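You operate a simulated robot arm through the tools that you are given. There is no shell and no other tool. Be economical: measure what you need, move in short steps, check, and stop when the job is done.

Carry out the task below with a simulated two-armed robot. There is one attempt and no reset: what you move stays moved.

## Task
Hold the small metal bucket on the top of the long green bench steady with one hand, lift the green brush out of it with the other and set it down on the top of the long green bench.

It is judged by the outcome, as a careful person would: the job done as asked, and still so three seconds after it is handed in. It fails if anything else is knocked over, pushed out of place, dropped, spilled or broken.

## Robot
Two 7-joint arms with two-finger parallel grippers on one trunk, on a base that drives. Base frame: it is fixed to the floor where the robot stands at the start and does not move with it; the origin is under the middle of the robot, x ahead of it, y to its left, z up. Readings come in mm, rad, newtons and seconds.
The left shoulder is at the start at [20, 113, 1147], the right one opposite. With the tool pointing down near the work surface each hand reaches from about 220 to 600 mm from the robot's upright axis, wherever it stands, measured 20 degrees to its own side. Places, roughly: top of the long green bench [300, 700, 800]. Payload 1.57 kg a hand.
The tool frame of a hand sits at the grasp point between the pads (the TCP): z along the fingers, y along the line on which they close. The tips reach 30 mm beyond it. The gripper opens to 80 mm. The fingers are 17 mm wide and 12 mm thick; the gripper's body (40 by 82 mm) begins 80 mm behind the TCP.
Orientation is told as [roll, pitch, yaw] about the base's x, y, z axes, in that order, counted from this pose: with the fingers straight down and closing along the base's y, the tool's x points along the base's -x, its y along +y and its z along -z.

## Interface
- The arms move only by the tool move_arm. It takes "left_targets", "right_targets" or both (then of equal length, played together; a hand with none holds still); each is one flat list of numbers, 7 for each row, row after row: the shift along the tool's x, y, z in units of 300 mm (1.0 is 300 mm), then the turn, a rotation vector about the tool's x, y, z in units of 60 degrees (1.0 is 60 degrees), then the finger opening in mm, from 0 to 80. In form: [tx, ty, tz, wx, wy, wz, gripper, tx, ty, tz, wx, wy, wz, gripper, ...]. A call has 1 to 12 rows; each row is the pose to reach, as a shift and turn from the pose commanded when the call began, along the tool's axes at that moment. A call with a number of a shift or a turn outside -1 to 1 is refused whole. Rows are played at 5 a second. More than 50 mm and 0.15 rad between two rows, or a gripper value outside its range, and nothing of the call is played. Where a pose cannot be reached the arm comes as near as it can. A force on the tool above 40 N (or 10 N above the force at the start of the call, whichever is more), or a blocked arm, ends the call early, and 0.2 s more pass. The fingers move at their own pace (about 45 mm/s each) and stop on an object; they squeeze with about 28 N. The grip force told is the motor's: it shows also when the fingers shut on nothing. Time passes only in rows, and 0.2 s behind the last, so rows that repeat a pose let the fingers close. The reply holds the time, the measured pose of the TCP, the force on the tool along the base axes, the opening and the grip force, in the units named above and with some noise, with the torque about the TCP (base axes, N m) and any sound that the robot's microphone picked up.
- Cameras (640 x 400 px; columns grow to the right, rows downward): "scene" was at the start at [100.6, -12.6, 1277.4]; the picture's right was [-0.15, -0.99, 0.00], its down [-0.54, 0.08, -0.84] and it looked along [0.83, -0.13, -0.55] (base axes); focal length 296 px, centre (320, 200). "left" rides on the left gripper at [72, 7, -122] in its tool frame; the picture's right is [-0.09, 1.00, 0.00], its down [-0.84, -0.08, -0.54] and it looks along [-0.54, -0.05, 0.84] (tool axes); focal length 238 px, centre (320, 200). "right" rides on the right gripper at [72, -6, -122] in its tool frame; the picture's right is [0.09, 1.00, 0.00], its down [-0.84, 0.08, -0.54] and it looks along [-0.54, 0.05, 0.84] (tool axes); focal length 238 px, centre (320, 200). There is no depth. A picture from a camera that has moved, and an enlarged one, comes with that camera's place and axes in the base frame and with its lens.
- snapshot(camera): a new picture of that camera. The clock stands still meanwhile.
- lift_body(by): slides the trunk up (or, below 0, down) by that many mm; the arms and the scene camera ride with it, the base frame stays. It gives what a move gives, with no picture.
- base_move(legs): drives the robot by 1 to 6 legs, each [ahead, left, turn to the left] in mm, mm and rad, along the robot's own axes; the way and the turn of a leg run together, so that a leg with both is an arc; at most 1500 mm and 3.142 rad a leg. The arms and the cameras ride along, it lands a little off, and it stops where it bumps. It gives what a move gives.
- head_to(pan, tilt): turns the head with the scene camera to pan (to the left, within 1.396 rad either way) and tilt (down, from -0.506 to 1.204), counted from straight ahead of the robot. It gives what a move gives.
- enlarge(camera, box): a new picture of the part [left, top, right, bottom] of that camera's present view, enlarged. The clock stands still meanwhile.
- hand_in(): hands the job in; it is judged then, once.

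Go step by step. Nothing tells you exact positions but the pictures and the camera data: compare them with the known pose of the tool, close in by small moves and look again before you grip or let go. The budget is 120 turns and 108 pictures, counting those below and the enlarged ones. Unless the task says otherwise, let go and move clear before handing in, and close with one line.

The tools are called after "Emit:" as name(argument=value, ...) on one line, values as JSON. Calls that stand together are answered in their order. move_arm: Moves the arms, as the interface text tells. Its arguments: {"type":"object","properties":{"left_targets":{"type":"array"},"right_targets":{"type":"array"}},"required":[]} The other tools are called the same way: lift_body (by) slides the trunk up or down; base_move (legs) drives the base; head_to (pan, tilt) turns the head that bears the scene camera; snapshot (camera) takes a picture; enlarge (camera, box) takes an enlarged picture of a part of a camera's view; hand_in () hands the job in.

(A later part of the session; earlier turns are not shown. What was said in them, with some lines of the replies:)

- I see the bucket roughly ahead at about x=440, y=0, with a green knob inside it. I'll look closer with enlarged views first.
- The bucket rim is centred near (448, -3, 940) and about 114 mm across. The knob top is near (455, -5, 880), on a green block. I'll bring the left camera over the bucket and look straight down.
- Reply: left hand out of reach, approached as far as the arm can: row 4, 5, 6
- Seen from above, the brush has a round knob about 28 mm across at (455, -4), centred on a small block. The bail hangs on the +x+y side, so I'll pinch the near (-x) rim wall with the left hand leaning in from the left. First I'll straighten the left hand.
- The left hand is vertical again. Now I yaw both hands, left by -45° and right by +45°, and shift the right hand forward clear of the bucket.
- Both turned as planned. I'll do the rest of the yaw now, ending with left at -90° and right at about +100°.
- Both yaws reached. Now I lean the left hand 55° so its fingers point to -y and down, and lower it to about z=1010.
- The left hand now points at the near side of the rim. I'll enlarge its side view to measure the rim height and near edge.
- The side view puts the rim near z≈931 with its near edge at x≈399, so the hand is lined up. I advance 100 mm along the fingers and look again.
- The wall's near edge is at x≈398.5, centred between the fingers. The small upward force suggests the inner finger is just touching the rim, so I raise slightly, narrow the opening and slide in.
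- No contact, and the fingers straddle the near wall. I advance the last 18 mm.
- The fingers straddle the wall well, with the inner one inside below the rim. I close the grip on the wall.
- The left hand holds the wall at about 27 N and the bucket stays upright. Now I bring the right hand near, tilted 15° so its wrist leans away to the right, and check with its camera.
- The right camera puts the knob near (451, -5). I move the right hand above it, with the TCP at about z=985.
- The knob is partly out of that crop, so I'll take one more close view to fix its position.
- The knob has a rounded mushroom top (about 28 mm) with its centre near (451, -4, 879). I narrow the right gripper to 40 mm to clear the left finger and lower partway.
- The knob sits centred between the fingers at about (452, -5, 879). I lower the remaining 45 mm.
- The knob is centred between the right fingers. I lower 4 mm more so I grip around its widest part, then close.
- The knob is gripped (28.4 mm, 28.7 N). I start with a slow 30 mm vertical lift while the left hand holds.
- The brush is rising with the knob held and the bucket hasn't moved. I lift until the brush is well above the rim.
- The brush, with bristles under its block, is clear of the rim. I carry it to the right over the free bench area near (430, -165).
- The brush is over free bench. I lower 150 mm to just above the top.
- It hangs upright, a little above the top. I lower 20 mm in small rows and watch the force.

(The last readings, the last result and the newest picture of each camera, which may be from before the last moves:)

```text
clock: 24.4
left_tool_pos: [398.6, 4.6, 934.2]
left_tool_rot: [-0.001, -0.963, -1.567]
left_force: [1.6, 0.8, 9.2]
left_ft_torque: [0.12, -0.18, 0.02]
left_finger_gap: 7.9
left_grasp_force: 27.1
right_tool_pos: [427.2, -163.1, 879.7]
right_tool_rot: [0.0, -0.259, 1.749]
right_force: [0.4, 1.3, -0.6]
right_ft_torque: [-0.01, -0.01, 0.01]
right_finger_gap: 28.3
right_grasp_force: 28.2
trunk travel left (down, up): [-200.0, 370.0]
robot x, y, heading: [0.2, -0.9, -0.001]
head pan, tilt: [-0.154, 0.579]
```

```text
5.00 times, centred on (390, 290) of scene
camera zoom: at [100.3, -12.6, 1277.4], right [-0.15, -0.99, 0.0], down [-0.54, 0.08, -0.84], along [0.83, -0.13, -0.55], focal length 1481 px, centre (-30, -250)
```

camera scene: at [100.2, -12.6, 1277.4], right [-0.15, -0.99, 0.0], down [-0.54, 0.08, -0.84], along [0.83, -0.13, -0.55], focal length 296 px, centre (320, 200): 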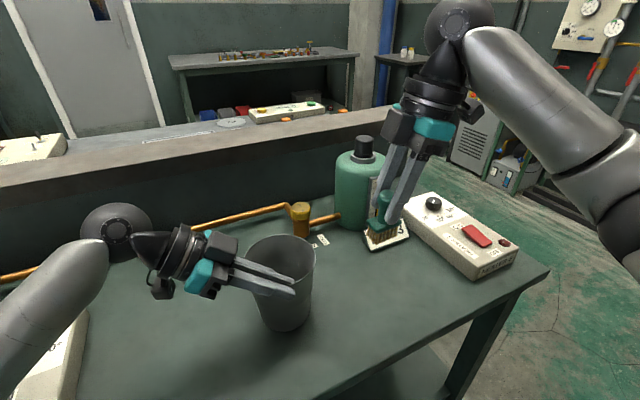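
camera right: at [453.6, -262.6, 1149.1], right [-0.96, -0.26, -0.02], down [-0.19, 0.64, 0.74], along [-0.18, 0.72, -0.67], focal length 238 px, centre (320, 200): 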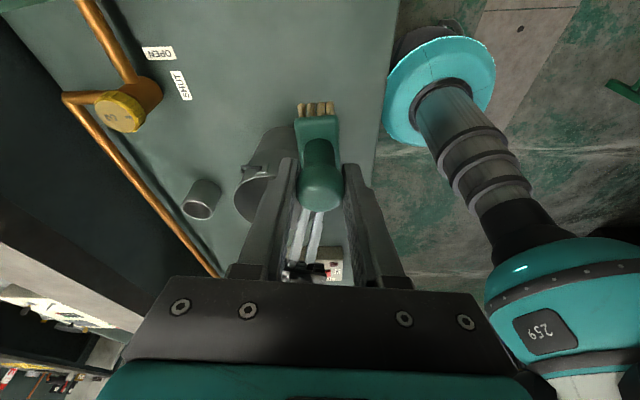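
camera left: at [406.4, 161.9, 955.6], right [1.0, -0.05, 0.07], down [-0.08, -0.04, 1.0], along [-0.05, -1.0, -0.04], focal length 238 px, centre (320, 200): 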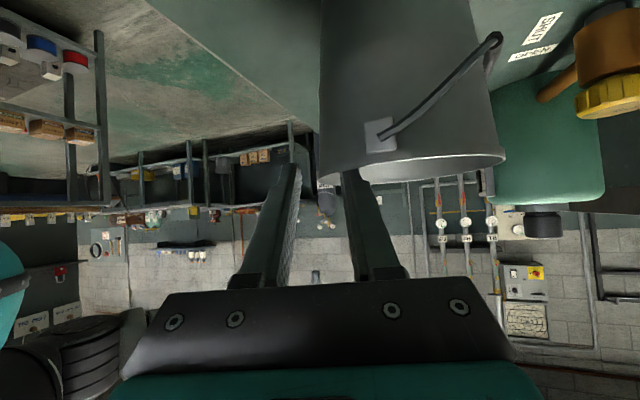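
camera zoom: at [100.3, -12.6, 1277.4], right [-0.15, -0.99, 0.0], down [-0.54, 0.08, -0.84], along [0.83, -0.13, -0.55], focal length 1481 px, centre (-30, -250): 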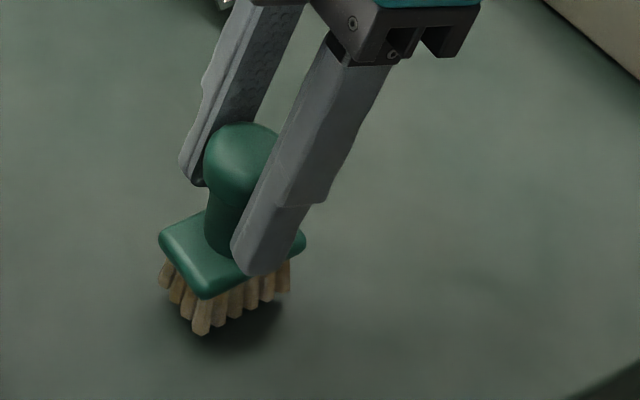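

Close to contact now. I lower 5 mm more.

Emit:
move_arm(right_targets=[0.0026, 0, 0.0097, 0, 0, 0, 15, 0.0043, 0, 0.016, 0, 0, 0, 15, 0.0043, 0, 0.016, 0, 0, 0, 15])

Emit:
enlarge(camera="scene", box=[340, 250, 440, 330])

```text
clock: 25.2
left_tool_pos: [400.0, 5.5, 933.9]
left_tool_rot: [-0.001, -0.962, -1.568]
left_force: [1.3, -0.2, 9.6]
left_ft_torque: [0.17, -0.17, 0.0]
left_finger_gap: 8.1
left_grasp_force: 27.8
right_tool_pos: [428.9, -162.7, 874.5]
right_tool_rot: [-0.001, -0.262, 1.748]
right_force: [0.3, -0.1, 0.2]
right_ft_torque: [-0.01, 0.01, -0.04]
right_finger_gap: 28.6
right_grasp_force: 27.7
trunk travel left (down, up): [-200.0, 370.0]
robot x, y, heading: [2.1, 1.0, 0.001]
head pan, tilt: [-0.154, 0.579]
```

```text
5.00 times, centred on (390, 290) of scene
camera zoom: at [100.3, -12.6, 1277.4], right [-0.15, -0.99, 0.0], down [-0.54, 0.08, -0.84], along [0.83, -0.13, -0.55], focal length 1481 px, centre (-30, -250)
```

zoom: 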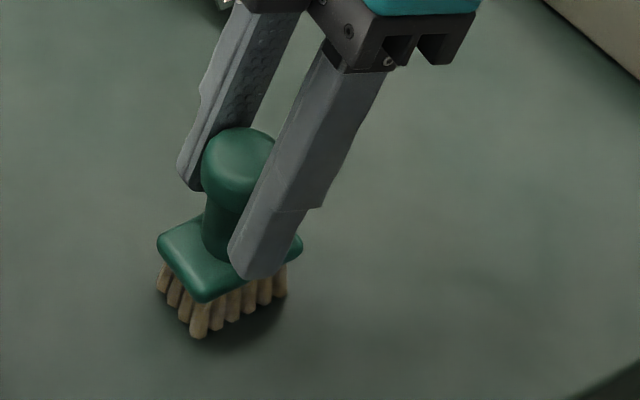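

Nearly touching, with the force only starting to change. I lower another 4 mm in 1 mm rows.

Emit:
move_arm(right_targets=[0.0009, 0, 0.0032, 0, 0, 0, 15, 0.0017, 0, 0.0065, 0, 0, 0, 15, 0.0026, 0, 0.0097, 0, 0, 0, 15, 0.0034, 0, 0.0129, 0, 0, 0, 15, 0.0034, 0, 0.0129, 0, 0, 0, 15])

Emit:
enlarge(camera="scene", box=[340, 250, 440, 330])

```text
clock: 26.4
left_tool_pos: [398.8, 4.9, 934.0]
left_tool_rot: [0.001, -0.962, -1.567]
left_force: [2.2, -0.6, 6.1]
left_ft_torque: [-0.07, -0.29, 0.0]
left_finger_gap: 7.9
left_grasp_force: 27.1
right_tool_pos: [430.7, -163.1, 871.2]
right_tool_rot: [-0.008, -0.262, 1.746]
right_force: [3.5, -1.4, 19.8]
right_ft_torque: [0.11, 0.13, -0.01]
right_finger_gap: 28.6
right_grasp_force: 28.3
trunk travel left (down, up): [-200.0, 370.0]
robot x, y, heading: [0.8, 2.2, 0.002]
head pan, tilt: [-0.154, 0.579]
```

```text
5.00 times, centred on (390, 290) of scene
camera zoom: at [99.8, -12.6, 1277.6], right [-0.15, -0.99, 0.0], down [-0.54, 0.08, -0.84], along [0.83, -0.13, -0.55], focal length 1481 px, centre (-30, -250)
```

zoom: 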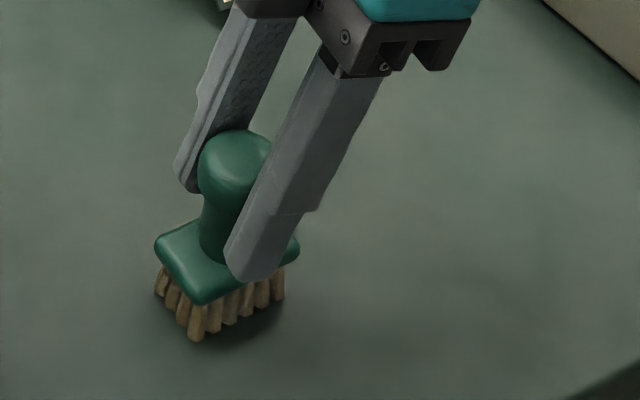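

The brush is on the bench at about 20 N. I ease up 1.5 mm and open the fingers.

Emit:
move_arm(right_targets=[-0.0013, 0, -0.0048, 0, 0, 0, 15, -0.0013, 0, -0.0048, 0, 0, 0, 32, -0.0013, 0, -0.0048, 0, 0, 0, 40, -0.0013, 0, -0.0048, 0, 0, 0, 48, -0.0013, 0, -0.0048, 0, 0, 0, 48])

Emit:
enlarge(camera="scene", box=[340, 250, 440, 330])

```text
clock: 27.6
left_tool_pos: [398.0, 5.6, 933.2]
left_tool_rot: [-0.001, -0.961, -1.568]
left_force: [0.2, -0.2, 9.7]
left_ft_torque: [0.2, -0.08, 0.01]
left_finger_gap: 8.0
left_grasp_force: 27.5
right_tool_pos: [429.0, -162.7, 870.6]
right_tool_rot: [-0.001, -0.26, 1.747]
right_force: [0.4, 0.2, 0.0]
right_ft_torque: [-0.02, 0.01, -0.01]
right_finger_gap: 47.8
right_grasp_force: 0.1
trunk travel left (down, up): [-200.0, 370.0]
robot x, y, heading: [0.1, 2.6, -0.002]
head pan, tilt: [-0.154, 0.579]
```

```text
5.00 times, centred on (390, 290) of scene
camera zoom: at [100.2, -12.6, 1277.4], right [-0.15, -0.99, 0.0], down [-0.54, 0.08, -0.84], along [0.83, -0.13, -0.55], focal length 1481 px, centre (-30, -250)
```

zoom: 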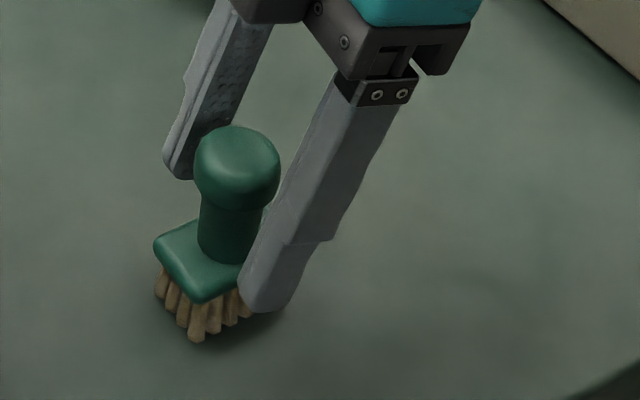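

The brush stands upright and released. I withdraw the right hand along its fingers.

Emit:
move_arm(right_targets=[0, 0, -0.04, 0, 0, 0, 54, 0, 0, -0.12, 0, 0, 0, 54, 0, 0, -0.22, 0, 0, 0, 54, 0, 0, -0.34, 0, 0, 0, 54, 0, 0, -0.46, 0, 0, 0, 54])

Emit:
snapshot(camera="scene")

Emit:
enlarge(camera="left", box=[240, 100, 440, 225])

```text
clock: 28.8
left_tool_pos: [399.1, 4.9, 934.3]
left_tool_rot: [0.0, -0.962, -1.568]
left_force: [1.5, 1.1, 9.8]
left_ft_torque: [0.19, -0.15, -0.01]
left_finger_gap: 7.8
left_grasp_force: 27.0
right_tool_pos: [435.6, -198.6, 1005.9]
right_tool_rot: [0.0, -0.26, 1.746]
right_force: [-0.3, -0.2, 0.0]
right_ft_torque: [0.0, 0.01, -0.02]
right_finger_gap: 54.1
right_grasp_force: 0.0
trunk travel left (down, up): [-200.0, 370.0]
robot x, y, heading: [-0.3, -0.2, 0.001]
head pan, tilt: [-0.154, 0.579]
```

```text
68 pictures are left
camera scene: at [100.2, -12.6, 1277.4], right [-0.15, -0.99, 0.0], down [-0.54, 0.08, -0.84], along [0.83, -0.13, -0.55], focal length 296 px, centre (320, 200)
```

scene: 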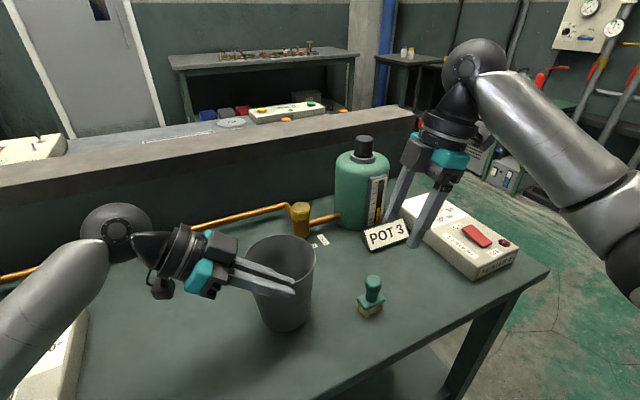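

```text
3.20 times, centred on (340, 162) of left
camera zoom: at [405.8, 145.7, 945.9], right [1.0, -0.05, 0.08], down [-0.08, -0.04, 1.0], along [-0.05, -1.0, -0.04], focal length 763 px, centre (256, 320)
```

zoom: 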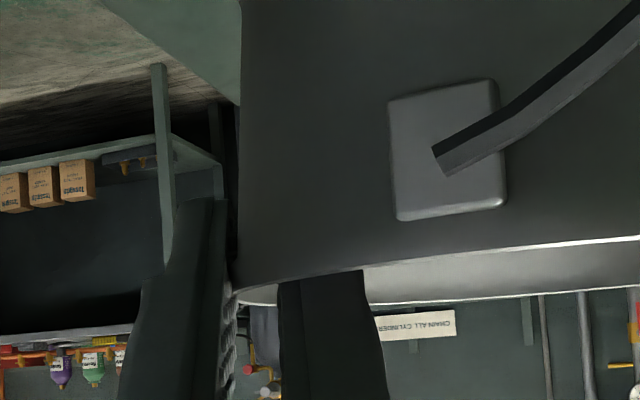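

The brush stands on the bench. Now I open the left fingers to 26 mm, letting go of the bucket.

Emit:
move_arm(left_targets=[0, 0, 0, 0, 0, 0, 12, 0, 0, 0, 0, 0, 0, 18, 0, 0, 0, 0, 0, 0, 24, 0, 0, 0, 0, 0, 0, 24])

Emit:
enlarge(camera="left", box=[240, 100, 440, 225])

Emit:
enlarge(camera="scene", box=[180, 200, 400, 340])

```text
clock: 29.8
left_tool_pos: [398.4, 5.1, 933.4]
left_tool_rot: [-0.001, -0.958, -1.566]
left_force: [0.2, 0.1, 0.5]
left_ft_torque: [-0.01, -0.02, -0.01]
left_finger_gap: 24.1
left_grasp_force: 0.0
right_tool_pos: [434.9, -199.1, 1006.8]
right_tool_rot: [0.001, -0.261, 1.748]
right_force: [0.2, 0.4, 0.7]
right_ft_torque: [0.01, 0.01, 0.0]
right_finger_gap: 54.2
right_grasp_force: 0.1
trunk travel left (down, up): [-200.0, 370.0]
robot x, y, heading: [1.5, 1.4, 0.002]
head pan, tilt: [-0.154, 0.579]
```

```text
3.20 times, centred on (340, 162) of left
camera zoom: at [406.0, 145.7, 945.5], right [1.0, -0.05, 0.07], down [-0.08, -0.04, 1.0], along [-0.05, -1.0, -0.04], focal length 763 px, centre (256, 320)
```

zoom: 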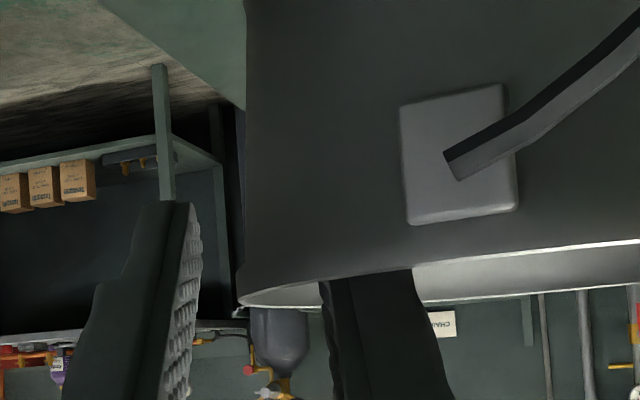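

```text
2.86 times, centred on (290, 270) of scene
camera zoom: at [100.6, -12.6, 1277.4], right [-0.15, -0.99, 0.0], down [-0.54, 0.08, -0.84], along [0.83, -0.13, -0.55], focal length 846 px, centre (406, 0)
```

zoom: 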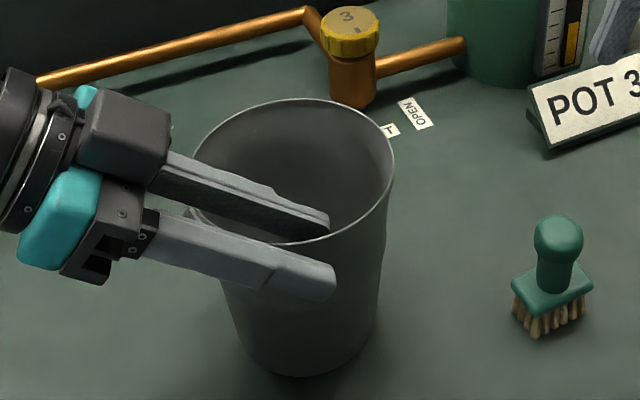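

The bucket is free and standing where it was. I back the left hand out along its fingers.

Emit:
move_arm(left_targets=[-0.006, 0, -0.03, 0, 0, 0, 24, -0.012, 0, -0.08, 0, 0, 0, 24, -0.015, 0, -0.15, 0, 0, 0, 24, -0.015, 0, -0.25, 0, 0, 0, 24, -0.015, 0, -0.36, 0, 0, 0, 24, -0.015, 0, -0.48, 0, 0, 0, 24])

Emit:
snapshot(camera="scene")

```text
clock: 31.2
left_tool_pos: [399.4, 121.5, 1019.8]
left_tool_rot: [0.0, -0.96, -1.569]
left_force: [-1.3, -0.3, -0.6]
left_ft_torque: [0.0, 0.0, -0.02]
left_finger_gap: 24.1
left_grasp_force: 0.0
right_tool_pos: [434.6, -198.1, 1005.8]
right_tool_rot: [0.0, -0.259, 1.747]
right_force: [0.4, -0.2, -0.6]
right_ft_torque: [-0.01, -0.02, -0.02]
right_finger_gap: 53.8
right_grasp_force: 0.1
trunk travel left (down, up): [-200.0, 370.0]
robot x, y, heading: [-2.5, -0.4, 0.0]
head pan, tilt: [-0.154, 0.579]
```

```text
64 pictures are left
camera scene: at [100.6, -12.5, 1277.4], right [-0.15, -0.99, 0.0], down [-0.54, 0.08, -0.84], along [0.83, -0.13, -0.55], focal length 296 px, centre (320, 200)
```

scene: 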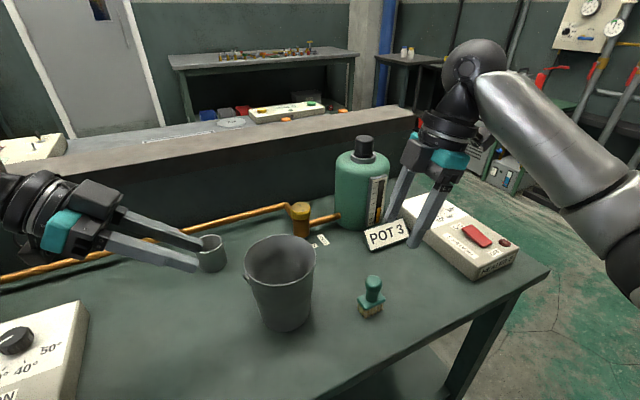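

Both hands are clear: the bucket stands upright in its place, the brush stands on the bench top, and nothing else has moved. Handing in.

Emit:
hand_in()

```text
The job is handed in.
```

I held the bucket steady with the left hand, lifted the green brush out with the right, and set it upright on the long green bench. The bucket is still standing within a few millimetres of where it was, and nothing else was disturbed.
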